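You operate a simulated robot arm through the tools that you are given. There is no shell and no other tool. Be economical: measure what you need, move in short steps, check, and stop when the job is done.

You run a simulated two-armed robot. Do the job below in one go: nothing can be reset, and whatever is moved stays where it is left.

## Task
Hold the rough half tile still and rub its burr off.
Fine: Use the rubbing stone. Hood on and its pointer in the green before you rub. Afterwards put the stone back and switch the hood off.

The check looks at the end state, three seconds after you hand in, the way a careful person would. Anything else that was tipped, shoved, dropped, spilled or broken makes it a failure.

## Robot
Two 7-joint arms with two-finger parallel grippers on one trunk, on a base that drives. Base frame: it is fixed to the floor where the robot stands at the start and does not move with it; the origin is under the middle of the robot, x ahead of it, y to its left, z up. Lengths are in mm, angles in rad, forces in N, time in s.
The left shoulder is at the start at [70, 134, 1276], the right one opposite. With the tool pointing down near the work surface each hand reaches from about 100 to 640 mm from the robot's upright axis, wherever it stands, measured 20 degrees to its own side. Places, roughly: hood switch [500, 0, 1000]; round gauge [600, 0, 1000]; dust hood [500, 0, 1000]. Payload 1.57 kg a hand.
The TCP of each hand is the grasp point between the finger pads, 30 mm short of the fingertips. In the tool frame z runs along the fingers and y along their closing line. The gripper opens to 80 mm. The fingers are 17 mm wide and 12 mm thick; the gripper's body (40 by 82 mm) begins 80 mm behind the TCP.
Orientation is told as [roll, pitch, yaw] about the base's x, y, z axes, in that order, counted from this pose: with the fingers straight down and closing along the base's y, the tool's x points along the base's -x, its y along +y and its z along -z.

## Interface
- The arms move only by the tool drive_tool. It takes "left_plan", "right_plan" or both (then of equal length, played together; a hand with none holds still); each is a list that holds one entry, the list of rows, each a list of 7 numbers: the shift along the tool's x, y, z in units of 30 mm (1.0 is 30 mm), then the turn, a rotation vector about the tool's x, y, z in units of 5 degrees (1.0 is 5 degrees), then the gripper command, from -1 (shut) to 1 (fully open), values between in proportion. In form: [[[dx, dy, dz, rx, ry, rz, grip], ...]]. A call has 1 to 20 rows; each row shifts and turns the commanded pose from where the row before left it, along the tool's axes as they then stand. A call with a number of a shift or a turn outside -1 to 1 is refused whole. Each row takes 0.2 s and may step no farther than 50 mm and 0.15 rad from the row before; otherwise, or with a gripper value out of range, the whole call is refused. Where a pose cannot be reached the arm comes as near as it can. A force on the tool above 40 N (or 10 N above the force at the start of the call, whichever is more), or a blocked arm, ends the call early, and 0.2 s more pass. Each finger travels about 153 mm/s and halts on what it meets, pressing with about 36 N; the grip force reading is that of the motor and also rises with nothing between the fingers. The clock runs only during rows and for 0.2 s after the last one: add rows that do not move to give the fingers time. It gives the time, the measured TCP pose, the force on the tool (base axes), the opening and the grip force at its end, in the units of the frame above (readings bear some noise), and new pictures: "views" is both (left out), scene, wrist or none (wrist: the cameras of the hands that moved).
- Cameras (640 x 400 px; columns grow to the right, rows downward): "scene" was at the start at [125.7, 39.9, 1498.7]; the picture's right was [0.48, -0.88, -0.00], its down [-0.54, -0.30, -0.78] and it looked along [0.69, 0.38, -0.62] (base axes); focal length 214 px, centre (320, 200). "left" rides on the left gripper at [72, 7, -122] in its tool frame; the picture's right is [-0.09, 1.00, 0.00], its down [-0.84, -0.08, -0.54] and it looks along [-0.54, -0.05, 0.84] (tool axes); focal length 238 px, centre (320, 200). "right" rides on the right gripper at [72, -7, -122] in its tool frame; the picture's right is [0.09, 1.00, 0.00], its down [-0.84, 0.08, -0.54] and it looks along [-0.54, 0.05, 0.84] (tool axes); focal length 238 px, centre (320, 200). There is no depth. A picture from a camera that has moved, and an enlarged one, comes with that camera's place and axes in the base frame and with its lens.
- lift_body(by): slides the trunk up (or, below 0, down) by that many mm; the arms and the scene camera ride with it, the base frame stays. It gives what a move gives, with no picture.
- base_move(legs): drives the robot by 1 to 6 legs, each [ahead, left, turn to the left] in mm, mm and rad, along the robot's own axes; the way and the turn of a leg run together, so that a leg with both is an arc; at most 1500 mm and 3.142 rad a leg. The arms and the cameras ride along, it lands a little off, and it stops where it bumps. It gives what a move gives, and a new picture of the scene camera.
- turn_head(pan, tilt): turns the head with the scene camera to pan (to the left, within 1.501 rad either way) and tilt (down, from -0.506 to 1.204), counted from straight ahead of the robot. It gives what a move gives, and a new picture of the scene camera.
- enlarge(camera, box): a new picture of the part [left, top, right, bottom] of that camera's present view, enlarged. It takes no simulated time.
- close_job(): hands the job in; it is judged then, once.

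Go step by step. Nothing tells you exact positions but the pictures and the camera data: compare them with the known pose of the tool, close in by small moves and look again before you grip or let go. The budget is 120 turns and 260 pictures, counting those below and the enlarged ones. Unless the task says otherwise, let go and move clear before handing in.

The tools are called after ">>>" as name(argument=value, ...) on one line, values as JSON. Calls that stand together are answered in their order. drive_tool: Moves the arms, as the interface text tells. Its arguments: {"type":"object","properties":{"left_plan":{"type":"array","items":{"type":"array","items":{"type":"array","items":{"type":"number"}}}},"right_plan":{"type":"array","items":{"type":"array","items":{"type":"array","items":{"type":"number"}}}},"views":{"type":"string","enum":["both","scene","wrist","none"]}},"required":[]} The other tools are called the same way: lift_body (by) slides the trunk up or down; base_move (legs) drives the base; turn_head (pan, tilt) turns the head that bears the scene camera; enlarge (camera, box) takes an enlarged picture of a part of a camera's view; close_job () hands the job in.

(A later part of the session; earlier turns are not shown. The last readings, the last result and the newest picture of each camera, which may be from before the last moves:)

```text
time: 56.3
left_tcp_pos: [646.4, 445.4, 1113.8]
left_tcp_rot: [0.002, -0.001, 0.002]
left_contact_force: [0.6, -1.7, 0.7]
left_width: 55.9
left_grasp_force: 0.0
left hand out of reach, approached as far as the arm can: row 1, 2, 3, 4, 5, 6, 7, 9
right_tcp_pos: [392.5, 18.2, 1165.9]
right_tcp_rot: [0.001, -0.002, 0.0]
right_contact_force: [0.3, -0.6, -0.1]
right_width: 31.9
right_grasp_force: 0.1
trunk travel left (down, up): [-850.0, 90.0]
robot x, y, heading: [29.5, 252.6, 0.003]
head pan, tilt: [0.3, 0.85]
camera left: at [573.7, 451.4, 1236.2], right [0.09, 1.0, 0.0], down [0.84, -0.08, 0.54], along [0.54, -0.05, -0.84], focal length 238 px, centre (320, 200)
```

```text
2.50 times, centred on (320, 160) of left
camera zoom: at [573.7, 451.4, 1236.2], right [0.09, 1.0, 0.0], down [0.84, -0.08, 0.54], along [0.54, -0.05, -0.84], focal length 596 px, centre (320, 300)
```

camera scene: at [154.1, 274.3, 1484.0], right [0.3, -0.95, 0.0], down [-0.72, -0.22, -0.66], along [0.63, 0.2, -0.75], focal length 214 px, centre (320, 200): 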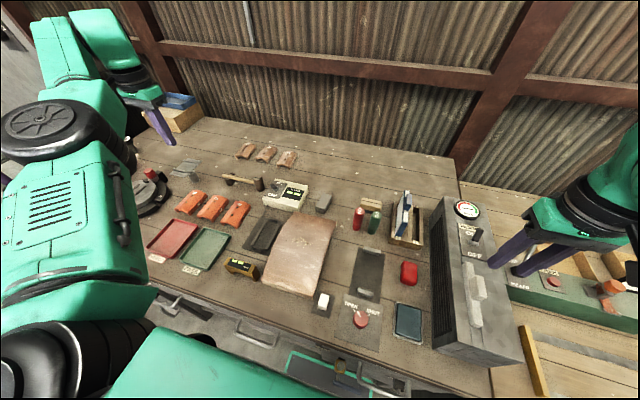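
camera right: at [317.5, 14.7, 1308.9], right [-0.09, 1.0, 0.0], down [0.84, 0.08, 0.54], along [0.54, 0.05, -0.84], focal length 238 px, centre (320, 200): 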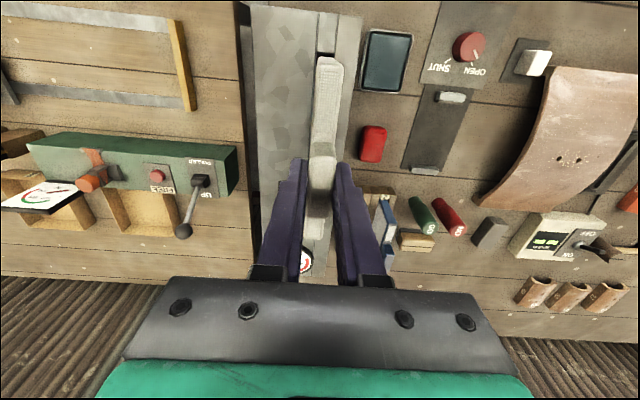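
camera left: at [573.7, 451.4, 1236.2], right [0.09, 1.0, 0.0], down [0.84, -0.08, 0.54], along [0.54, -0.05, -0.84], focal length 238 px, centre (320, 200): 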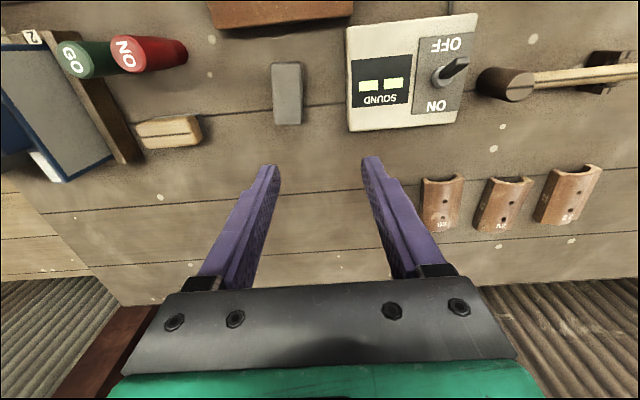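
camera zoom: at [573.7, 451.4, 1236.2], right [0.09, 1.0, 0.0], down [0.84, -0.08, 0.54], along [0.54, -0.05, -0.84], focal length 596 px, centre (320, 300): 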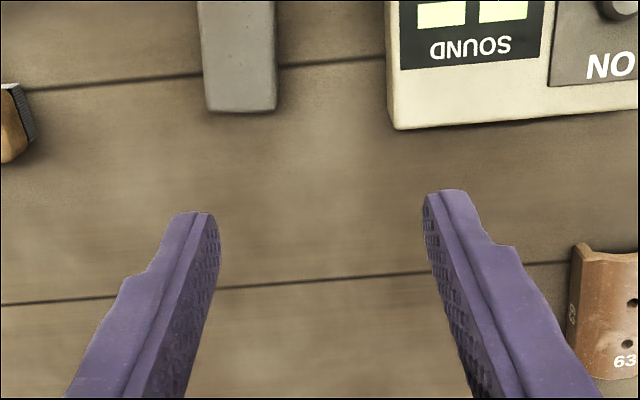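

Stone centre ≈[619,408], yawed about −6.5°. I align, descend partway, and look.

>>> drive_tool(left_plan=[[[0.46, -0.63, 0, 0, 0, 0, 0.4], [0.46, -0.62, 0, 0, 0, 0, 0.4], [0, 0, 0.8, 0, 0, 1, 0.4], [0, 0, 0.8, 0, 0, 0.3, 0.4], [0, 0, 0.8, 0, 0, 0, 0.4], [0, 0, 0.8, 0, 0, 0, 0.4], [0, 0, 0.6, 0, 0, 0, 0.4], [0, 0, 0, 0, 0, 0, 0.4]]], views="wrist")

>>> enlarge(camera="left", box=[240, 60, 400, 220])

>>> enlarge(camera="scene", box=[290, 160, 360, 220])

```text
time: 58.1
left_tcp_pos: [616.2, 411.0, 1001.3]
left_tcp_rot: [-0.002, 0.001, -0.112]
left_contact_force: [-1.6, 0.2, 0.5]
left_width: 56.2
left_grasp_force: 0.1
right_tcp_pos: [391.8, 22.4, 1166.6]
right_tcp_rot: [-0.002, -0.002, 0.0]
right_contact_force: [0.0, -0.1, -0.7]
right_width: 31.9
right_grasp_force: 0.1
trunk travel left (down, up): [-850.0, 90.0]
robot x, y, heading: [31.3, 253.2, 0.002]
head pan, tilt: [0.3, 0.85]
camera left: at [545.6, 425.8, 1122.7], right [0.2, 0.98, 0.0], down [0.82, -0.17, 0.54], along [0.53, -0.11, -0.84], focal length 238 px, centre (320, 200)
```

left: 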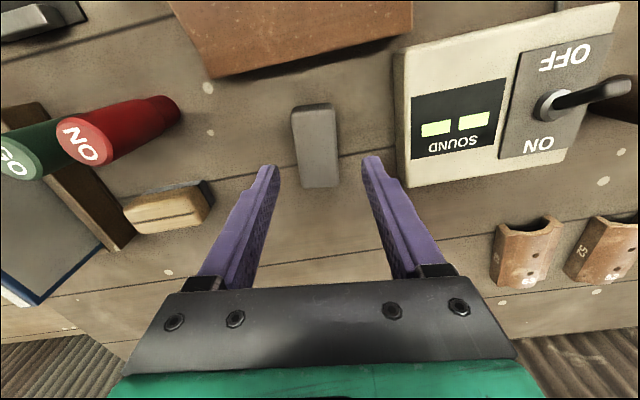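

```text
2.50 times, centred on (320, 140) of left
camera zoom: at [545.6, 425.8, 1122.7], right [0.2, 0.98, 0.0], down [0.82, -0.17, 0.54], along [0.53, -0.11, -0.84], focal length 596 px, centre (320, 350)
```

zoom: 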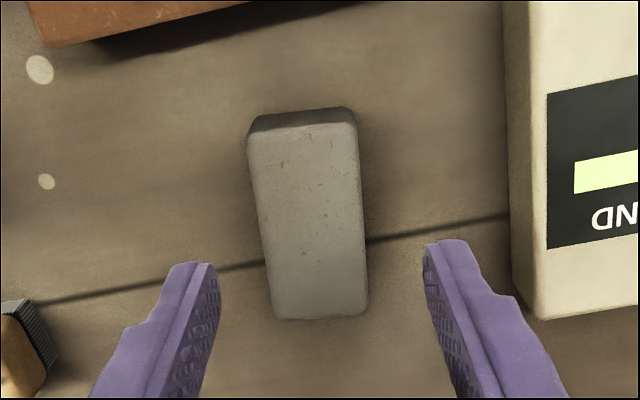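

```text
6.67 times, centred on (325, 190) of scene
camera zoom: at [153.6, 273.9, 1484.1], right [0.3, -0.95, 0.0], down [-0.72, -0.22, -0.66], along [0.63, 0.2, -0.75], focal length 1430 px, centre (287, 267)
```

zoom: 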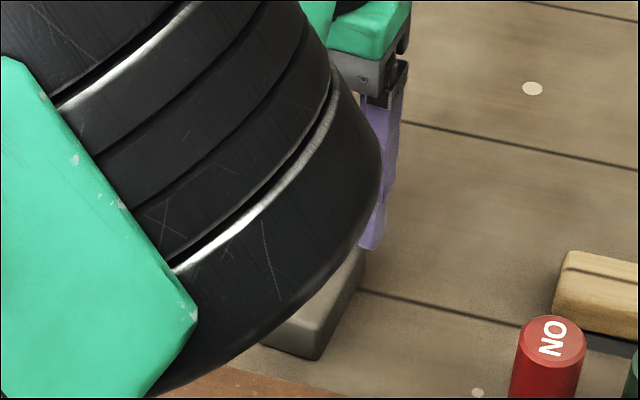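

Stone is well centred between the fingers. I descend to TCP z≈943 and grip.

>>> drive_tool(left_plan=[[[-0.09, -0.08, 0.6, 0, 0, 0.1, 0.4], [0, 0, 0.7, 0, 0, 0, 0.4], [0, 0, 0.6, 0, 0, 0, 0.4], [0, 0, 0, 0, 0, 0, -1], [0, 0, 0, 0, 0, 0, -1], [0, 0, 0, 0, 0, 0, -1]]], views="wrist")

>>> enlarge(camera="left", box=[240, 60, 400, 220])

```text
time: 59.5
left_tcp_pos: [621.2, 407.9, 942.7]
left_tcp_rot: [0.0, 0.0, -0.121]
left_contact_force: [1.6, -0.7, -0.1]
left_width: 35.5
left_grasp_force: 36.0
right_tcp_pos: [391.9, 22.9, 1166.3]
right_tcp_rot: [-0.002, -0.003, 0.001]
right_contact_force: [0.5, 0.7, -0.5]
right_width: 32.0
right_grasp_force: 0.0
trunk travel left (down, up): [-850.0, 90.0]
robot x, y, heading: [29.7, 254.9, 0.0]
head pan, tilt: [0.3, 0.85]
camera left: at [550.1, 423.3, 1065.7], right [0.21, 0.98, 0.0], down [0.82, -0.18, 0.54], along [0.53, -0.11, -0.84], focal length 238 px, centre (320, 200)
```

left: 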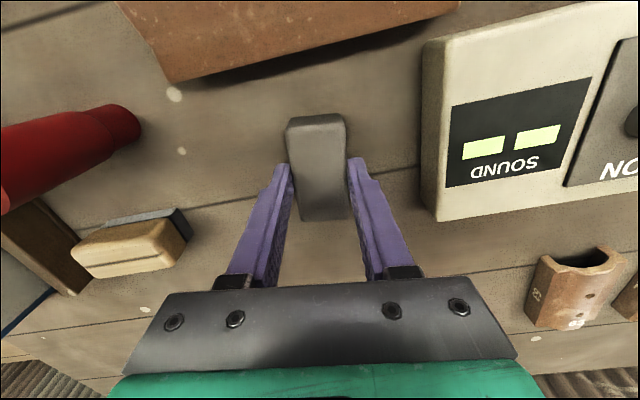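

```text
2.50 times, centred on (320, 140) of left
camera zoom: at [550.1, 423.3, 1065.7], right [0.21, 0.98, 0.0], down [0.82, -0.18, 0.54], along [0.53, -0.11, -0.84], focal length 596 px, centre (320, 350)
```

zoom: 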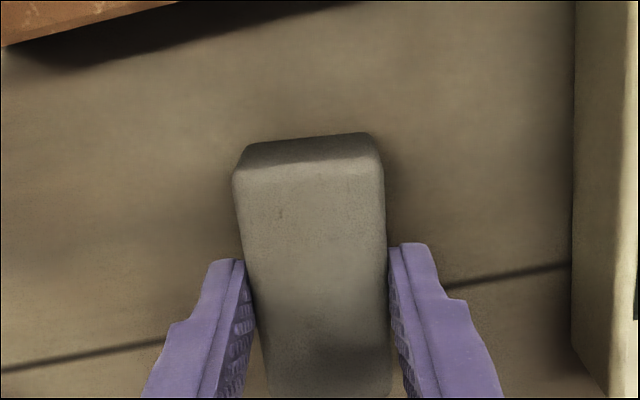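

Stone gripped (pick pose TCP [621.2,407.9,942.7], yaw −0.121). I lift it and partly retract over, while the right hand, shut and tilted 30° outward, goes above the tile's right side.

>>> drive_tool(left_plan=[[[0, 0, -0.6, 0, 0, 0, -1], [0, 0, -1, 0, 0, 0, -1], [0, 0, -1, 0, 0, 0, -1], [0, 0, -1, 0, 0, 0, -1], [0, 0, -0.7, 0, 0, 0, -1], [0.9, -0.07, 0, 0, 0, 0, -1], [0.9, -0.07, 0, 0, 0, 0, -1], [0.9, -0.07, 0, 0, 0, 0, -1], [0, 0, 0, 0, 0, 0, -1], [0, 0, 0, 0, 0, 0, -1], [0, 0, 0, 0, 0, 0, -1], [0, 0, 0, 0, 0, 0, -1], [0, 0, 0, 0, 0, 0, -1], [0, 0, 0, 0, 0, 0, -1], [0, 0, 0, 0, 0, 0, -1], [0, 0, 0, 0, 0, 0, -1], [0, 0, 0, 0, 0, 0, -1], [0, 0, 0, 0, 0, 0, -1], [0, 0, 0, 0, 0, 0, -1], [0, 0, 0, 0, 0, 0, -1]]], right_plan=[[[-0.158, 0.95, 0, 0, 0, 0, -1], [-0.158, 0.95, 0, 0, 0, 0, -1], [-0.158, 0.95, 0, 0, 0, 0, -1], [-0.158, 0.95, 0, 0, 0, 0, -1], [-0.158, 0.95, 0, 0, 0, 0, -1], [-0.158, 0.95, 0, 0, 0, 0, -1], [-0.158, 0.95, 0, 0, 0, 0, -1], [-0.158, 0.95, 0, 0, 0, 0, -1], [0, 0, 0, -1, 0, 0, -1], [0, 0, 0, -1, 0, 0, -1], [0, 0, 0, -1, 0, 0, -1], [0, 0, 0, -1, 0, 0, -1], [0, 0, 0, -1, 0, 0, -1], [0, 0, 0, -1, 0, 0, -1], [0, 0.126, 0.88, 0, 0, 0, -1], [0, 0.126, 0.88, 0, 0, 0, -1], [0, 0.126, 0.88, 0, 0, 0, -1], [0, 0.126, 0.88, 0, 0, 0, -1], [0, 0.126, 0.88, 0, 0, 0, -1], [0, 0.126, 0.88, 0, 0, 0, -1]]], views="both")

```text
time: 63.7
left_tcp_pos: [564.8, 433.2, 1073.4]
left_tcp_rot: [-0.005, 0.003, -0.121]
left_contact_force: [-0.3, -0.8, 0.9]
left_width: 0.1
left_grasp_force: 21.7
left hand out of reach, approached as far as the arm can: row 7, 8
right_tcp_pos: [429.4, 349.2, 1039.3]
right_tcp_rot: [0.523, -0.001, -0.001]
right_contact_force: [0.6, 0.7, 0.6]
right_width: 0.0
right_grasp_force: 21.7
trunk travel left (down, up): [-850.0, 90.0]
robot x, y, heading: [30.3, 254.5, 0.003]
head pan, tilt: [0.3, 0.85]
camera scene: at [154.3, 275.4, 1484.0], right [0.3, -0.95, 0.0], down [-0.72, -0.22, -0.66], along [0.63, 0.2, -0.75], focal length 214 px, centre (320, 200)
camera right: at [356.6, 281.9, 1142.5], right [-0.09, 0.86, 0.5], down [0.84, -0.2, 0.51], along [0.54, 0.46, -0.7], focal length 238 px, centre (320, 200)
camera left: at [495.0, 448.5, 1196.3], right [0.21, 0.98, 0.0], down [0.82, -0.18, 0.54], along [0.53, -0.12, -0.84], focal length 238 px, centre (320, 200)
```

scene: 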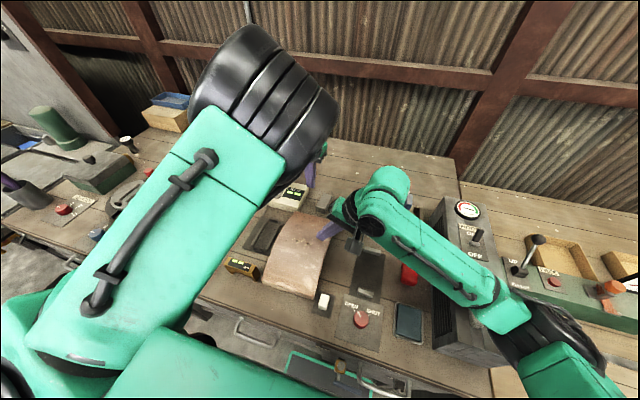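
right: 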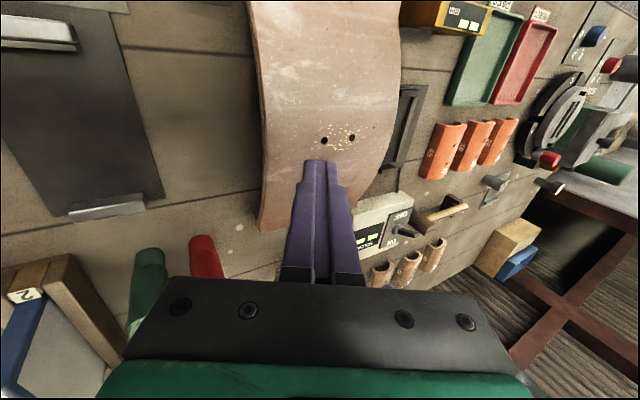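
left: 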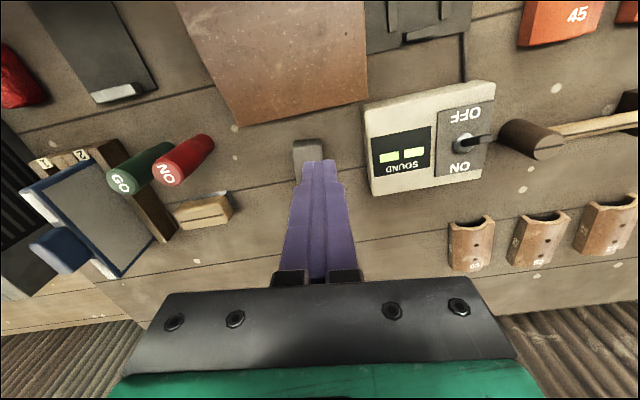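

The stone slipped out (fingers shut empty), I held it too high. I check how it lies now.

>>> enlarge(camera="left", box=[240, 90, 400, 220])

>>> drive_tool(left_plan=[[[0, 0, 0, 0, 0, 0, 0.4], [0, 0, 0, 0, 0, 0, 0.4], [0, 0, 0, 0, 0, 0, 0.4]]], views="wrist")

>>> enlarge(camera="left", box=[240, 90, 400, 220])

```text
3.08 times, centred on (320, 155) of left
camera zoom: at [495.0, 448.5, 1196.3], right [0.21, 0.98, 0.0], down [0.82, -0.18, 0.54], along [0.53, -0.12, -0.84], focal length 733 px, centre (320, 338)
```

zoom: 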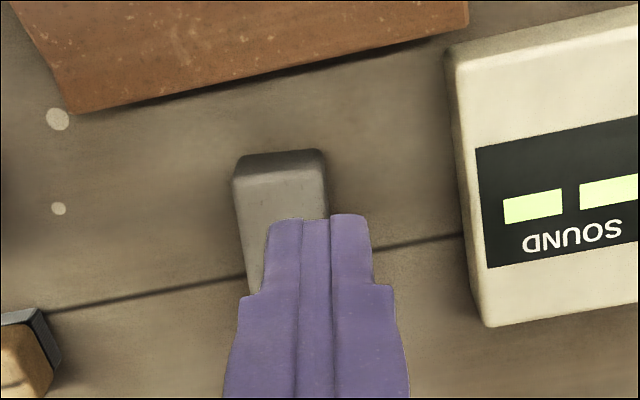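

```text
time: 64.5
left_tcp_pos: [565.9, 431.6, 1073.2]
left_tcp_rot: [-0.001, 0.0, -0.12]
left_contact_force: [0.4, -0.5, 0.3]
left_width: 56.1
left_grasp_force: 0.0
right_tcp_pos: [427.6, 347.1, 1040.0]
right_tcp_rot: [0.521, 0.0, -0.001]
right_contact_force: [0.1, 0.7, 0.9]
right_width: 0.0
right_grasp_force: 21.9
trunk travel left (down, up): [-850.0, 90.0]
robot x, y, heading: [30.4, 255.7, 0.004]
head pan, tilt: [0.3, 0.85]
camera left: at [494.8, 447.6, 1196.5], right [0.21, 0.98, 0.0], down [0.82, -0.18, 0.54], along [0.53, -0.12, -0.84], focal length 238 px, centre (320, 200)
```

left: 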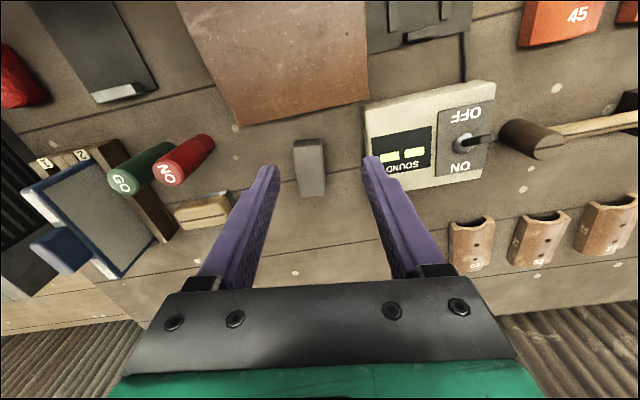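

```text
3.08 times, centred on (320, 155) of left
camera zoom: at [494.8, 447.6, 1196.5], right [0.21, 0.98, 0.0], down [0.82, -0.18, 0.54], along [0.53, -0.12, -0.84], focal length 733 px, centre (320, 338)
```

zoom: 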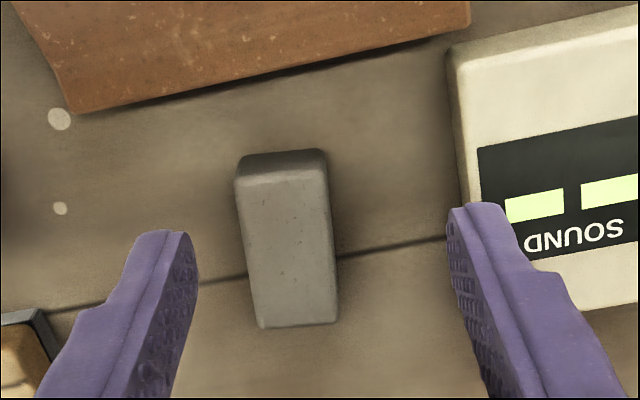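

The stone stands unmoved. Before gripping again I test whether the left hand can reach the rubbing pose, since it was reported out of reach on the way.

>>> drive_tool(left_plan=[[[0.8, 0, 0, 0, 0, 0, 0.4], [0.8, 0, 0, 0, 0, 0, 0.4], [0.8, 0, 0, 0, 0, 0, 0.4], [0.8, 0, 0, 0, 0, 0, 0.4], [0.8, 0, 0, 0, 0, 0, 0.4]]], views="none")

```text
time: 65.7
left_tcp_pos: [480.8, 502.2, 1070.6]
left_tcp_rot: [-0.02, 0.014, -0.095]
left_contact_force: [0.5, -0.4, 0.5]
left_width: 56.0
left_grasp_force: 0.1
left hand out of reach, approached as far as the arm can: row 1, 2, 3, 4, 5
right_tcp_pos: [427.1, 347.6, 1039.7]
right_tcp_rot: [0.521, 0.0, -0.001]
right_contact_force: [-0.5, -0.1, 0.0]
right_width: 0.0
right_grasp_force: 22.6
trunk travel left (down, up): [-850.0, 90.0]
robot x, y, heading: [30.0, 253.3, 0.004]
head pan, tilt: [0.3, 0.85]
```

The left arm seems stuck in an awkward elbow posture. I retract the right hand a bit and try re-folding the left arm by going up high, then inward.

>>> drive_tool(right_plan=[[[0, -0.126, -0.88, 0, 0, 0, -1], [0, -0.126, -0.88, 0, 0, 0, -1], [0, -0.126, -0.88, 0, 0, 0, -1], [0, -0.126, -0.88, 0, 0, 0, -1], [0, -0.72, -0.42, 0, 0, 0, -1], [0, -0.72, -0.42, 0, 0, 0, -1], [0, -0.72, -0.42, 0, 0, 0, -1], [0, -0.72, -0.42, 0, 0, 0, -1], [0, -0.72, -0.42, 0, 0, 0, -1], [0, -0.72, -0.42, 0, 0, 0, -1]]], left_plan=[[[0, 0.3, -1, 0, 0, 0, 0.4], [0, 0.3, -1, 0, 0, 0, 0.4], [0, 0.3, -1, 0, 0, -0.5, 0.4], [0, 0.3, -1, 0, 0, -0.5, 0.4], [0, 0.3, -1, 0, 0, 0, 0.4], [0, 0, -1, 0, 0, 0, 0.4], [0, 0, -1, 0, 0, 0, 0.4], [0, 0, -1, 0, 0, 0, 0.4], [0, 0, -1, 0, 0, 0, 0.4], [0, 0, -1, 0, 0, 0, 0.4]]], views="scene")

>>> drive_tool(left_plan=[[[0, -1, 0, 0, 0, 0, 0.4], [0, -1, 0, 0, 0, 0, 0.4], [0, -1, 0, 0, 0, 0, 0.4], [0, -1, 0, 0, 0, 0, 0.4], [0, -1, 0, 0, 0, 0, 0.4]]], views="none")

```text
time: 67.9
left_tcp_pos: [490.1, 538.5, 1380.4]
left_tcp_rot: [0.004, 0.0, -0.034]
left_contact_force: [-0.3, 0.3, 0.5]
left_width: 56.1
left_grasp_force: 0.1
right_tcp_pos: [426.9, 131.8, 1126.3]
right_tcp_rot: [0.525, -0.004, 0.001]
right_contact_force: [0.8, 0.1, -0.4]
right_width: 0.0
right_grasp_force: 21.4
trunk travel left (down, up): [-850.0, 90.0]
robot x, y, heading: [28.7, 250.6, 0.0]
head pan, tilt: [0.3, 0.85]
camera scene: at [153.4, 272.8, 1484.1], right [0.3, -0.95, 0.0], down [-0.72, -0.22, -0.66], along [0.63, 0.2, -0.75], focal length 214 px, centre (320, 200)
```

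scene: 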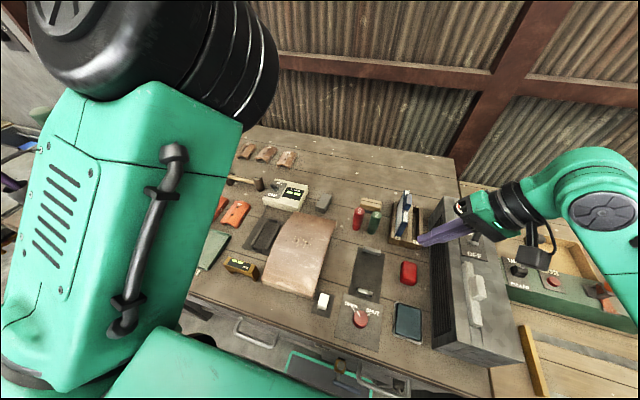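

```text
time: 69.1
left_tcp_pos: [485.8, 392.9, 1379.1]
left_tcp_rot: [-0.006, -0.002, -0.029]
left_contact_force: [-0.1, -0.3, -0.2]
left_width: 55.9
left_grasp_force: 0.1
right_tcp_pos: [428.3, 133.0, 1125.9]
right_tcp_rot: [0.522, -0.002, 0.001]
right_contact_force: [-1.5, -1.0, -0.2]
right_width: 0.0
right_grasp_force: 21.5
trunk travel left (down, up): [-850.0, 90.0]
robot x, y, heading: [28.5, 252.9, 0.001]
head pan, tilt: [0.3, 0.85]
```

At height the inward reach works. Now descend there.

>>> drive_tool(left_plan=[[[0.9, 0.4, 0.3, 0, 0, 0, 0.4], [0.9, 0.4, 0.8, 0, 0, 0, 0.4], [0, 0, 1, 0, 0, 0, 0.4], [0, 0, 1, 0, 0, 0, 0.4], [0, 0, 1, 0, 0, 0, 0.4], [0, 0, 1, 0, 0, 0, 0.4], [0, 0, 1, 0, 0, 0, 0.4], [0, 0, 1, 0, 0, 0, 0.4], [0, 0, 1, 0, 0, 0, 0.4], [0, 0, 1, 0, 0, 0, 0.4], [0, 0, 0.8, 0, 0, 0, 0.4]]], views="scene")

```text
time: 71.5
left_tcp_pos: [463.3, 502.6, 1120.4]
left_tcp_rot: [-0.025, -0.014, -0.023]
left_contact_force: [0.8, -0.2, -0.3]
left_width: 55.7
left_grasp_force: 0.1
left hand out of reach, approached as far as the arm can: row 1, 2, 3, 4, 5, 6, 7, 8, 9, 10, 11
right_tcp_pos: [428.2, 132.8, 1125.7]
right_tcp_rot: [0.523, -0.003, 0.0]
right_contact_force: [-0.5, 0.2, 0.0]
right_width: 0.0
right_grasp_force: 22.0
trunk travel left (down, up): [-850.0, 90.0]
robot x, y, heading: [29.7, 253.1, -0.001]
head pan, tilt: [0.3, 0.85]
camera scene: at [154.8, 274.8, 1484.0], right [0.3, -0.95, 0.0], down [-0.72, -0.22, -0.66], along [0.63, 0.2, -0.75], focal length 214 px, centre (320, 200)
```

scene: 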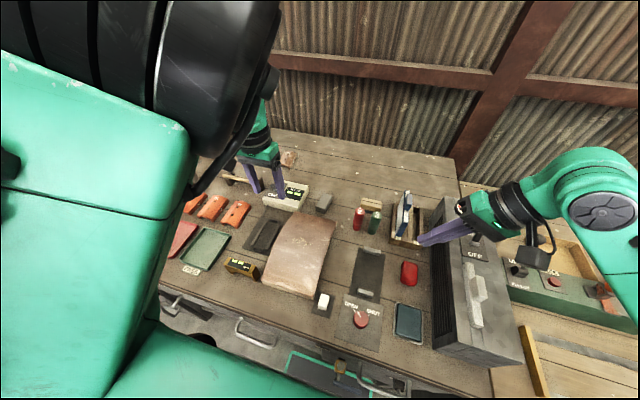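

The left arm can't fold in close, so I swap roles: the right hand will rub, the left will hold the tile from its left side. To fetch the stone with the right hand I drive 200 mm left first.

>>> base_move(legs=[[0, 200, 0]])

>>> drive_tool(right_plan=[[[0, 0, 0, 1, 0, 0, 0.4], [0, 0, 0, 1, 0, 0, 0.4], [0, 0, 0, 1, 0, 0, 0.4], [0, 0, 0, 1, 0, 0, 0.4], [0, 0, 0, 1, 0, 0, 0.4], [0, 0, 0, 1, 0, 0, 0.4], [-1, 0.35, 0, 0, 0, 0, 0.4], [-1, 0.35, 0, 0, 0, 0, 0.4], [-1, 0.35, 0, 0, 0, 0, 0.4], [-1, 0.35, 0, 0, 0, 0, 0.4], [-1, 0.35, 0, 0, 0, 0, 0.4], [-0.4, 0.3, 0.5, 0, 0, 0.7, 0.4], [0, 0, 0.5, 0, 0, 0.7, 0.4]]], views="wrist")

>>> enlarge(camera="right", box=[240, 60, 400, 220])

```text
time: 73.1
left_tcp_pos: [459.5, 695.1, 1117.1]
left_tcp_rot: [-0.022, -0.002, -0.015]
left_contact_force: [1.0, 1.1, 0.2]
left_width: 56.2
left_grasp_force: 0.0
right_tcp_pos: [427.0, 323.5, 1125.6]
right_tcp_rot: [0.526, -0.002, 0.001]
right_contact_force: [-0.6, -0.5, 0.0]
right_width: 0.3
right_grasp_force: 21.1
trunk travel left (down, up): [-850.0, 90.0]
robot x, y, heading: [23.9, 443.3, 0.005]
head pan, tilt: [0.3, 0.85]
camera scene: at [153.2, 464.4, 1484.1], right [0.3, -0.95, 0.0], down [-0.72, -0.22, -0.66], along [0.63, 0.2, -0.75], focal length 214 px, centre (320, 200)
```

scene: 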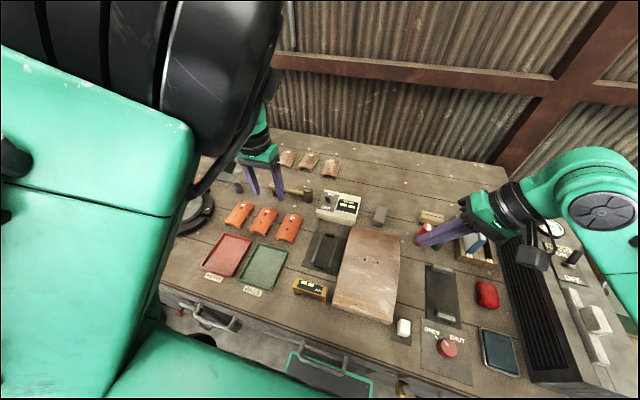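

```text
time: 75.9
left_tcp_pos: [459.0, 699.3, 1116.7]
left_tcp_rot: [-0.029, -0.004, -0.014]
left_contact_force: [0.2, -0.3, 0.2]
left_width: 56.2
left_grasp_force: 0.0
right_tcp_pos: [589.1, 388.3, 1095.6]
right_tcp_rot: [-0.002, -0.003, -0.119]
right_contact_force: [0.3, 0.1, -0.3]
right_width: 55.9
right_grasp_force: 0.1
trunk travel left (down, up): [-850.0, 90.0]
robot x, y, heading: [23.9, 445.4, 0.001]
head pan, tilt: [0.3, 0.85]
camera right: at [517.7, 390.8, 1219.1], right [0.03, 1.0, 0.0], down [0.84, -0.02, 0.54], along [0.54, -0.02, -0.84], focal length 238 px, centre (320, 200)
```

right: 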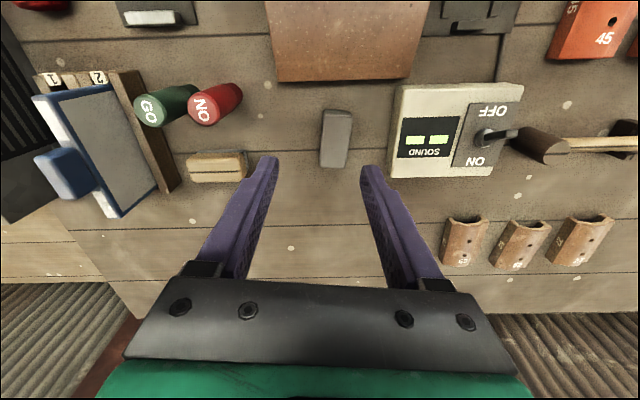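

```text
2.50 times, centred on (320, 140) of right
camera zoom: at [517.7, 390.8, 1219.1], right [0.03, 1.0, 0.0], down [0.84, -0.02, 0.54], along [0.54, -0.02, -0.84], focal length 596 px, centre (320, 350)
```

zoom: 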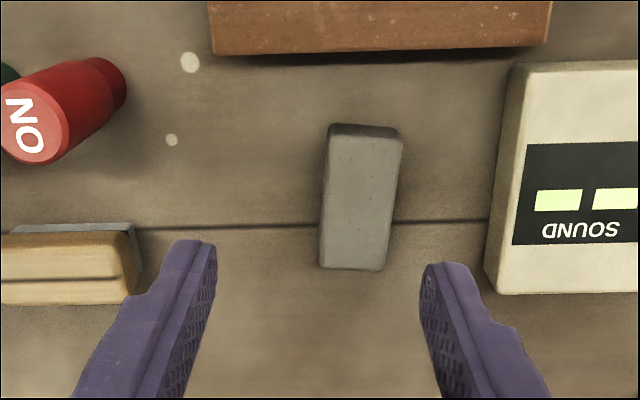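

Stone centre ≈[619,405.5]. I move above and descend to TCP z≈934 (lower grip than before).

>>> drive_tool(right_plan=[[[-0.47, 0.36, 0.2, 0, 0, -0.15, 0.4], [-0.47, 0.35, 0.2, 0, 0, 0, 0.4], [0, 0, 0.8, 0, 0, 0, 0.4], [0, 0, 0.8, 0, 0, 0, 0.4], [0, 0, 0.8, 0, 0, 0, 0.4], [0, 0, 0.8, 0, 0, 0, 0.4], [0, 0, 0, 0, 0, 0, 0.4]]], views="wrist")

>>> enlarge(camera="right", box=[240, 60, 400, 220])

```text
time: 77.5
left_tcp_pos: [457.9, 698.3, 1118.5]
left_tcp_rot: [-0.03, -0.003, -0.014]
left_contact_force: [-0.1, 0.1, 0.0]
left_width: 55.9
left_grasp_force: 0.1
right_tcp_pos: [619.3, 406.5, 988.4]
right_tcp_rot: [-0.001, -0.001, -0.106]
right_contact_force: [0.1, 0.0, -0.7]
right_width: 55.8
right_grasp_force: 0.0
trunk travel left (down, up): [-850.0, 90.0]
robot x, y, heading: [30.2, 445.2, 0.006]
head pan, tilt: [0.3, 0.85]
camera right: at [546.7, 406.6, 1111.5], right [0.01, 1.0, 0.0], down [0.84, -0.01, 0.54], along [0.54, -0.01, -0.84], focal length 238 px, centre (320, 200)
```

right: 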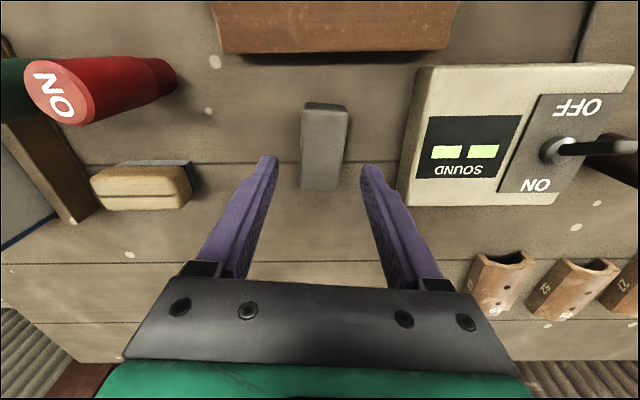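

```text
2.50 times, centred on (320, 140) of right
camera zoom: at [546.7, 406.6, 1111.5], right [0.01, 1.0, 0.0], down [0.84, -0.01, 0.54], along [0.54, -0.01, -0.84], focal length 596 px, centre (320, 350)
```

zoom: 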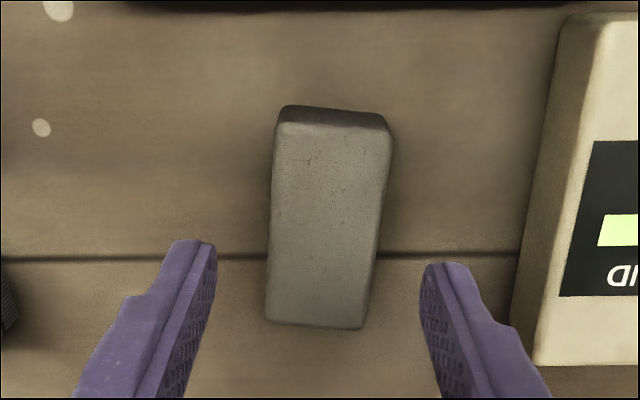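

Centred and aligned. I descend to z≈934 and grip, then test-lift a little.

>>> drive_tool(right_plan=[[[0, 0, 0.6, 0, 0, 0, 0.4], [0, 0, 0.7, 0, 0, 0, 0.4], [0, 0, 0.5, 0, 0, 0, 0.4], [0, 0, 0, 0, 0, 0, -1], [0, 0, 0, 0, 0, 0, -1], [0, 0, 0, 0, 0, 0, -1]]], views="none")

>>> drive_tool(right_plan=[[[0, 0, -0.3, 0, 0, 0, -1], [0, 0, -0.5, 0, 0, 0, -1], [0, 0, -0.7, 0, 0, 0, -1]]], views="wrist")

```text
time: 78.9
left_tcp_pos: [456.9, 699.9, 1117.1]
left_tcp_rot: [-0.031, -0.003, -0.014]
left_contact_force: [-0.5, 0.5, -0.3]
left_width: 56.1
left_grasp_force: 0.0
right_tcp_pos: [609.6, 403.9, 937.7]
right_tcp_rot: [0.0, -0.002, -0.105]
right_contact_force: [0.3, 2.0, 2.9]
right_width: 35.4
right_grasp_force: 36.3
right hand out of reach, approached as far as the arm can: row 1, 2
trunk travel left (down, up): [-850.0, 90.0]
robot x, y, heading: [26.6, 450.0, 0.004]
head pan, tilt: [0.3, 0.85]
```

```text
time: 79.7
left_tcp_pos: [457.6, 700.3, 1117.2]
left_tcp_rot: [-0.03, -0.004, -0.014]
left_contact_force: [-0.1, -0.3, 0.2]
left_width: 55.9
left_grasp_force: 0.0
right_tcp_pos: [611.7, 404.4, 980.1]
right_tcp_rot: [-0.003, -0.002, -0.106]
right_contact_force: [-0.1, 0.0, -1.3]
right_width: 35.2
right_grasp_force: 36.1
trunk travel left (down, up): [-850.0, 90.0]
robot x, y, heading: [28.6, 444.3, 0.002]
head pan, tilt: [0.3, 0.85]
camera right: at [538.4, 406.8, 1102.9], right [0.01, 1.0, 0.0], down [0.84, -0.01, 0.54], along [0.54, -0.01, -0.84], focal length 238 px, centre (320, 200)
```

right: 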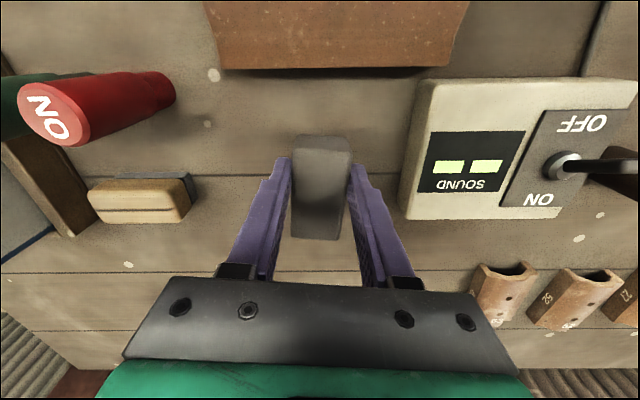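

The stone is held. I lift it to z≈1080, pull it back to x≈450, and drive right 235 mm to the working position.

>>> drive_tool(right_plan=[[[0, 0, -0.9, 0, 0, 0, -1], [0, 0, -0.9, 0, 0, 0, -1], [0, 0, -0.9, 0, 0, 0, -1], [0, 0, -0.7, 0, 0, 0, -1], [0.9, 0, 0, 0, 0, 0, -1], [0.9, 0, 0, 0, 0, 0, -1], [0.9, 0, 0, 0, 0, 0, -1], [0.9, 0, 0, 0, 0, 0, -1], [0.9, 0, 0, 0, 0, 0, -1], [0.9, 0, 0, 0, 0, 0, -1]]], views="none")

>>> base_move(legs=[[0, -235, 0]])

>>> enlarge(camera="left", box=[160, 0, 480, 240])

```text
time: 81.9
left_tcp_pos: [459.1, 698.6, 1116.7]
left_tcp_rot: [-0.03, -0.001, -0.014]
left_contact_force: [0.4, -0.5, -1.0]
left_width: 56.1
left_grasp_force: 0.0
right_tcp_pos: [616.9, 405.1, 1058.6]
right_tcp_rot: [-0.002, -0.002, -0.106]
right_contact_force: [-0.3, -0.6, -2.7]
right_width: 35.3
right_grasp_force: 36.3
right hand out of reach, approached as far as the arm can: row 1, 2, 3, 5, 6, 7, 8, 9, 10
trunk travel left (down, up): [-850.0, 90.0]
robot x, y, heading: [30.5, 443.3, 0.004]
head pan, tilt: [0.3, 0.85]
```

```text
time: 83.7
left_tcp_pos: [458.5, 466.5, 1116.4]
left_tcp_rot: [-0.03, -0.003, -0.013]
left_contact_force: [0.0, -0.2, 0.1]
left_width: 56.1
left_grasp_force: 0.0
right_tcp_pos: [616.8, 174.8, 1058.8]
right_tcp_rot: [-0.001, -0.003, -0.102]
right_contact_force: [0.4, 18.6, -1.5]
right_width: 35.1
right_grasp_force: 36.1
trunk travel left (down, up): [-850.0, 90.0]
robot x, y, heading: [32.8, 212.3, 0.009]
head pan, tilt: [0.3, 0.85]
camera scene: at [154.8, 237.4, 1483.9], right [0.3, -0.95, 0.0], down [-0.72, -0.23, -0.66], along [0.63, 0.2, -0.75], focal length 214 px, centre (320, 200)
```

scene: 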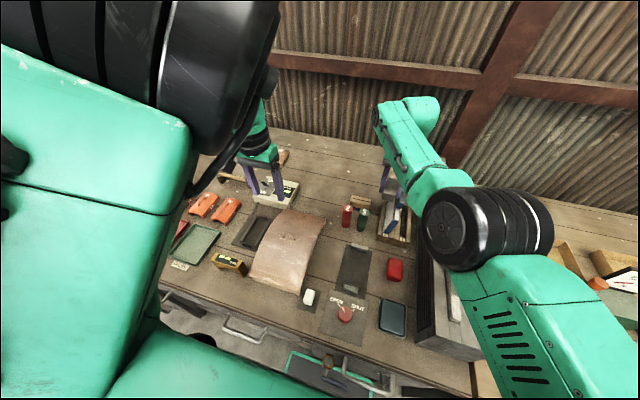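

```text
1.67 times, centred on (320, 120) of left
camera zoom: at [387.0, 479.1, 1238.0], right [0.1, 0.99, -0.03], down [0.83, -0.07, 0.55], along [0.54, -0.08, -0.84], focal length 397 px, centre (320, 333)
```

zoom: 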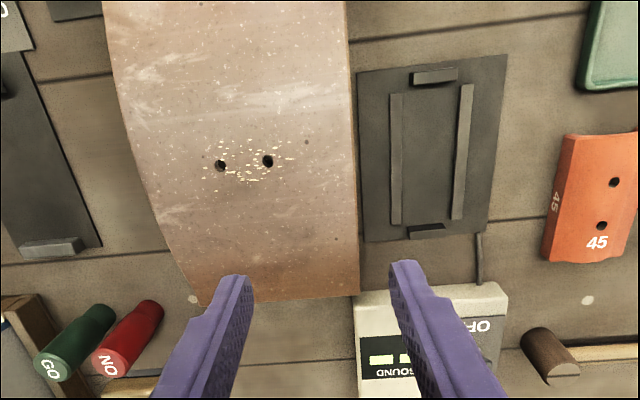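

The right arm hadn't retracted and the hand now touches the blue filter (18 N). I look before backing off.

>>> enlarge(camera="scene", box=[340, 160, 430, 250])

>>> enlarge(camera="right", box=[160, 0, 480, 260])

```text
4.44 times, centred on (385, 205) of scene
camera zoom: at [154.8, 237.4, 1483.9], right [0.3, -0.95, 0.0], down [-0.72, -0.23, -0.66], along [0.63, 0.2, -0.75], focal length 953 px, centre (31, 178)
```

zoom: 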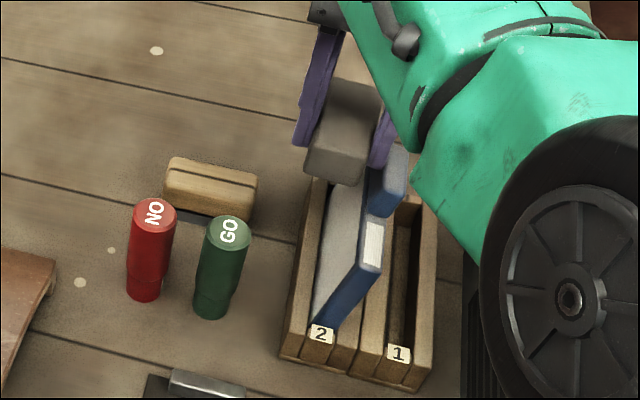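

```text
1.54 times, centred on (320, 130) of right
camera zoom: at [544.9, 175.6, 1181.4], right [0.01, 1.0, 0.0], down [0.84, -0.01, 0.54], along [0.54, -0.01, -0.84], focal length 367 px, centre (320, 308)
```

zoom: 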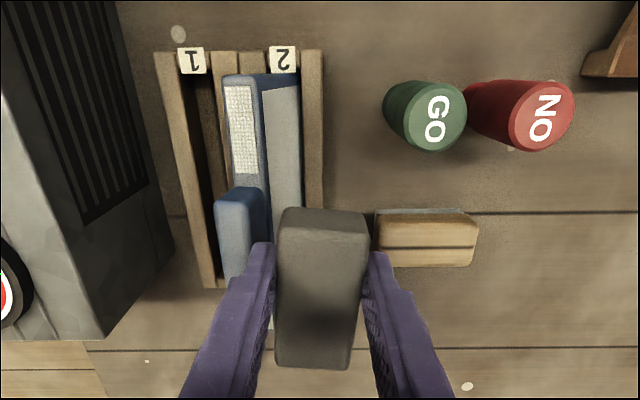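

Only leaning within its slot. I back off to the left with the base.

>>> base_move(legs=[[0, 90, 0]])

>>> enlarge(camera="scene", box=[340, 150, 460, 270])

>>> drive_tool(right_plan=[[[0.3, 0, 0, 0, 0, 0, -1], [0.5, 0, 0, 0, 0, 0, -1], [0.8, 0, 0, 0, 0, 0, -1]]], views="none")

```text
time: 84.8
left_tcp_pos: [458.3, 551.2, 1117.0]
left_tcp_rot: [-0.026, -0.003, -0.007]
left_contact_force: [-0.5, -0.7, 0.7]
left_width: 55.7
left_grasp_force: 0.0
right_tcp_pos: [618.3, 259.9, 1057.3]
right_tcp_rot: [0.009, -0.001, -0.102]
right_contact_force: [0.3, -0.9, -1.2]
right_width: 35.2
right_grasp_force: 36.3
trunk travel left (down, up): [-850.0, 90.0]
robot x, y, heading: [32.6, 302.5, 0.007]
head pan, tilt: [0.3, 0.85]
camera scene: at [154.5, 318.2, 1484.0], right [0.3, -0.95, 0.0], down [-0.72, -0.22, -0.66], along [0.63, 0.2, -0.75], focal length 214 px, centre (320, 200)
```

scene: 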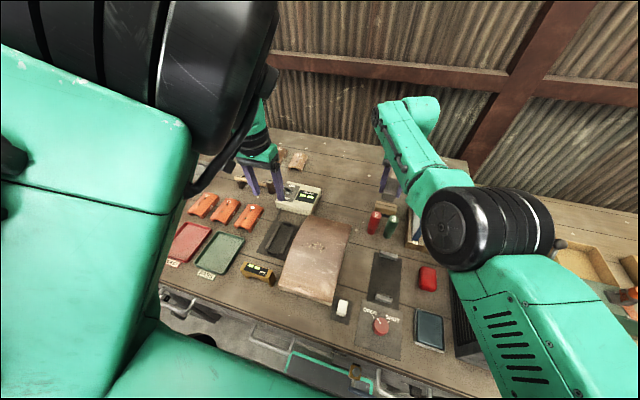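

```text
3.33 times, centred on (400, 210) of scene
camera zoom: at [154.5, 318.2, 1484.0], right [0.3, -0.95, 0.0], down [-0.72, -0.22, -0.66], along [0.63, 0.2, -0.75], focal length 715 px, centre (53, 167)
```

zoom: 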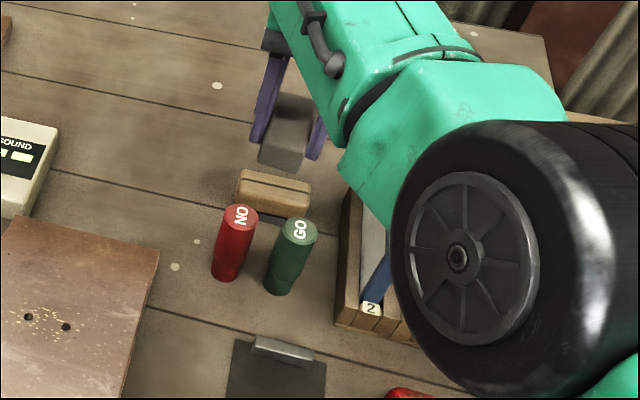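

```text
time: 85.6
left_tcp_pos: [458.5, 558.6, 1116.0]
left_tcp_rot: [-0.033, -0.004, -0.009]
left_contact_force: [-0.2, -0.2, -0.3]
left_width: 55.8
left_grasp_force: 0.1
right_tcp_pos: [617.7, 264.7, 1058.3]
right_tcp_rot: [0.001, -0.002, -0.102]
right_contact_force: [-0.6, -0.3, -1.7]
right_width: 35.2
right_grasp_force: 36.1
right hand out of reach, approached as far as the arm can: row 1, 2, 3
trunk travel left (down, up): [-850.0, 90.0]
robot x, y, heading: [28.1, 299.0, 0.008]
head pan, tilt: [0.3, 0.85]
```

The arm resists moving inward from this posture; I test going up and outward to its own side.

>>> drive_tool(right_plan=[[[0, -0.3, -0.8, 0, 0, 0, -1], [0, -0.3, -0.8, 0, 0, 0, -1], [0, -0.3, -0.8, 0, 0, 0, -1], [0, -0.3, -0.8, 0, 0, 0, -1]]], views="none")

>>> drive_tool(right_plan=[[[0.5, 0, 0, 0, 0, -0.5, -1], [0.7, 0, 0, 0, 0, -0.5, -1], [0.8, 0, 0, 0, 0, 0, -1]]], views="none")

```text
time: 86.6
left_tcp_pos: [458.4, 555.2, 1117.6]
left_tcp_rot: [-0.032, -0.005, -0.008]
left_contact_force: [-0.6, 0.0, 0.3]
left_width: 56.1
left_grasp_force: 0.1
right_tcp_pos: [617.6, 227.8, 1149.5]
right_tcp_rot: [0.003, -0.002, -0.101]
right_contact_force: [0.1, 0.1, -2.0]
right_width: 35.2
right_grasp_force: 36.3
right hand out of reach, approached as far as the arm can: row 1
trunk travel left (down, up): [-850.0, 90.0]
robot x, y, heading: [30.1, 302.3, 0.008]
head pan, tilt: [0.3, 0.85]
```

```text
time: 87.4
left_tcp_pos: [458.9, 556.4, 1116.1]
left_tcp_rot: [-0.032, -0.003, -0.007]
left_contact_force: [0.2, 0.4, -0.4]
left_width: 56.0
left_grasp_force: 0.1
right_tcp_pos: [611.5, 245.1, 1158.2]
right_tcp_rot: [0.001, 0.001, -0.015]
right_contact_force: [-0.2, 0.3, -2.2]
right_width: 35.0
right_grasp_force: 36.1
right hand out of reach, approached as far as the arm can: row 1, 2, 3
trunk travel left (down, up): [-850.0, 90.0]
robot x, y, heading: [27.4, 304.1, 0.006]
head pan, tilt: [0.3, 0.85]
```

Up and outward works. At this height everything is clear, so I swing further to its own side, then pull in.

>>> drive_tool(right_plan=[[[0, -0.9, 0, 0, 0, 0, -1], [0, -0.9, 0, 0, 0, 0, -1], [0, -0.9, 0, 0, 0, 0, -1], [0, -0.9, 0, 0, 0, 0, -1], [0, -0.9, 0, 0, 0, 0, -1], [0.6, -0.3, 0, 0, 0, 0, -1], [0.9, -0.3, 0, 0, 0, 0, -1], [0.9, 0, 0, 0, 0, 0, -1], [0.9, 0, 0, 0, 0, 0, -1], [0.9, 0, 0, 0, 0, 0, -1], [0.9, 0, 0, 0, 0, 0, -1]]], views="scene")

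```text
time: 89.8
left_tcp_pos: [457.7, 555.4, 1116.4]
left_tcp_rot: [-0.031, -0.004, -0.009]
left_contact_force: [-0.8, -0.3, 0.1]
left_width: 55.9
left_grasp_force: 0.0
right_tcp_pos: [567.1, 54.7, 1148.2]
right_tcp_rot: [0.005, 0.001, -0.013]
right_contact_force: [1.2, 0.2, -1.3]
right_width: 35.6
right_grasp_force: 35.9
right hand out of reach, approached as far as the arm can: row 1, 2, 3, 7, 8, 9, 10, 11
trunk travel left (down, up): [-850.0, 90.0]
robot x, y, heading: [29.0, 300.8, 0.006]
head pan, tilt: [0.3, 0.85]
camera scene: at [154.1, 323.5, 1484.0], right [0.3, -0.95, 0.0], down [-0.72, -0.23, -0.66], along [0.63, 0.2, -0.75], focal length 214 px, centre (320, 200)
```

scene: 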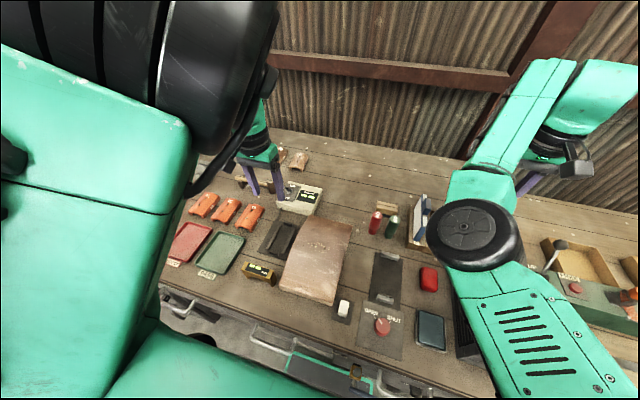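

The arm has taken an elbow-down posture. I raise it high and bring it back to its home pose to restore the original posture (stone stays gripped).

>>> drive_tool(right_plan=[[[0, 0, -1, 0, 0, 0, -1], [0, 0, -1, 0, 0, 0, -1], [0, 0, -1, 0, 0, 0, -1], [0, 0, -1, 0, 0, 0, -1], [0, 0, -1, 0, 0, 0, -1], [0, 0, -1, 0, 0, 0, -1], [0, 0, -1, 0, 0, 0, -1], [0, 0, -1, 0, 0, 0, -1], [0.3, 0.5, -0.3, 0, 0, 0, -1], [0.5, 0.5, 0, 0, 0, 0, -1], [0.5, 0.5, 0, 0, 0, 0, -1]]], views="scene")

```text
time: 92.2
left_tcp_pos: [455.8, 557.8, 1116.8]
left_tcp_rot: [-0.031, -0.004, -0.01]
left_contact_force: [-0.4, 0.4, 0.4]
left_width: 56.1
left_grasp_force: 0.1
right_tcp_pos: [491.4, 79.1, 1382.6]
right_tcp_rot: [0.027, -0.01, -0.029]
right_contact_force: [0.2, 0.0, -0.9]
right_width: 35.5
right_grasp_force: 35.8
right hand out of reach, approached as far as the arm can: row 6, 7, 8
trunk travel left (down, up): [-850.0, 90.0]
robot x, y, heading: [28.3, 302.6, 0.007]
head pan, tilt: [0.3, 0.85]
camera scene: at [151.9, 326.0, 1484.2], right [0.3, -0.95, 0.0], down [-0.72, -0.23, -0.66], along [0.63, 0.2, -0.75], focal length 214 px, centre (320, 200)
```

scene: 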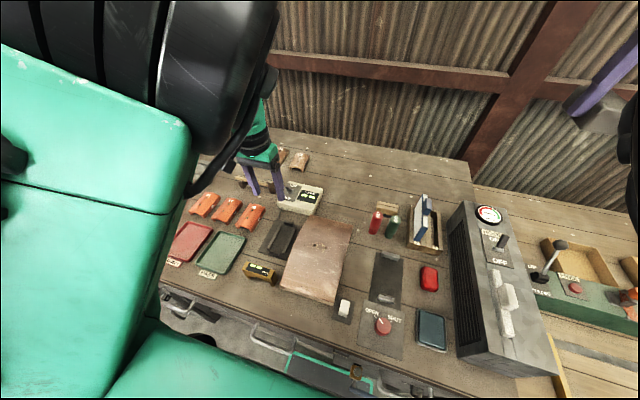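

It moves inward again. I continue to about [400,180] and then descend.

>>> drive_tool(right_plan=[[[0.6, 0.6, 0, 0, 0, 0, -1], [0.6, 0.6, 0, 0, 0, 0, -1], [0.6, 0.6, 0, 0, 0, 0, -1], [0.6, 0.6, 0, 0, 0, 0, -1], [0.6, 0.6, 0, 0, 0, 0, -1], [0, 0, 0.9, 0, 0, 0, -1], [0, 0, 0.9, 0, 0, 0, -1], [0, 0, 0.9, 0, 0, 0, -1], [0, 0, 0.9, 0, 0, 0, -1], [0, 0, 0.9, 0, 0, 0, -1], [0, 0, 0.9, 0, 0, 0, -1], [0, 0, 0.9, 0, 0, 0, -1], [0, 0, 0.9, 0, 0, 0, -1]]], views="both")

```text
time: 95.0
left_tcp_pos: [459.4, 555.5, 1117.3]
left_tcp_rot: [-0.03, -0.002, -0.008]
left_contact_force: [0.3, -0.1, -0.3]
left_width: 55.8
left_grasp_force: 0.0
right_tcp_pos: [520.8, 53.4, 1246.2]
right_tcp_rot: [0.035, -0.008, -0.037]
right_contact_force: [0.0, 0.0, -1.8]
right_width: 35.3
right_grasp_force: 35.7
right hand out of reach, approached as far as the arm can: row 2, 3, 4, 5, 6, 7, 8, 9, 10, 11, 12, 13
trunk travel left (down, up): [-850.0, 90.0]
robot x, y, heading: [28.5, 300.3, 0.008]
head pan, tilt: [0.3, 0.85]
camera scene: at [155.5, 323.5, 1483.9], right [0.3, -0.95, 0.0], down [-0.72, -0.23, -0.66], along [0.63, 0.2, -0.75], focal length 214 px, centre (320, 200)
camera right: at [447.8, 44.6, 1369.0], right [-0.06, 1.0, 0.03], down [0.83, 0.03, 0.55], along [0.55, 0.06, -0.83], focal length 238 px, centre (320, 200)
```

scene: 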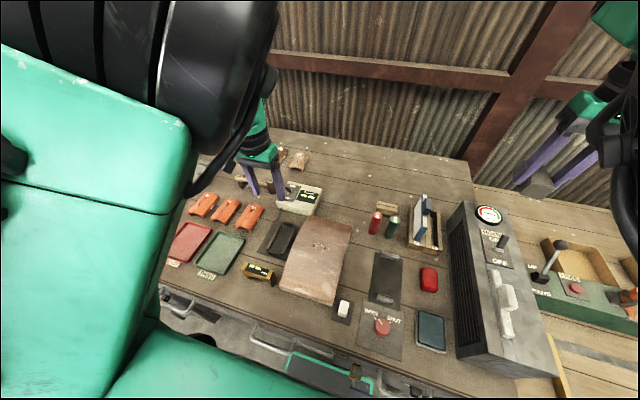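
right: 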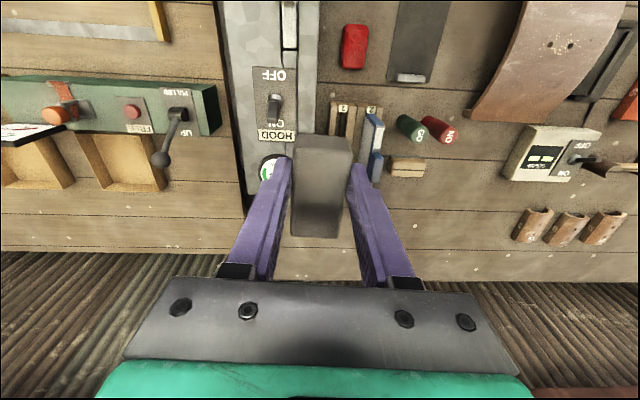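

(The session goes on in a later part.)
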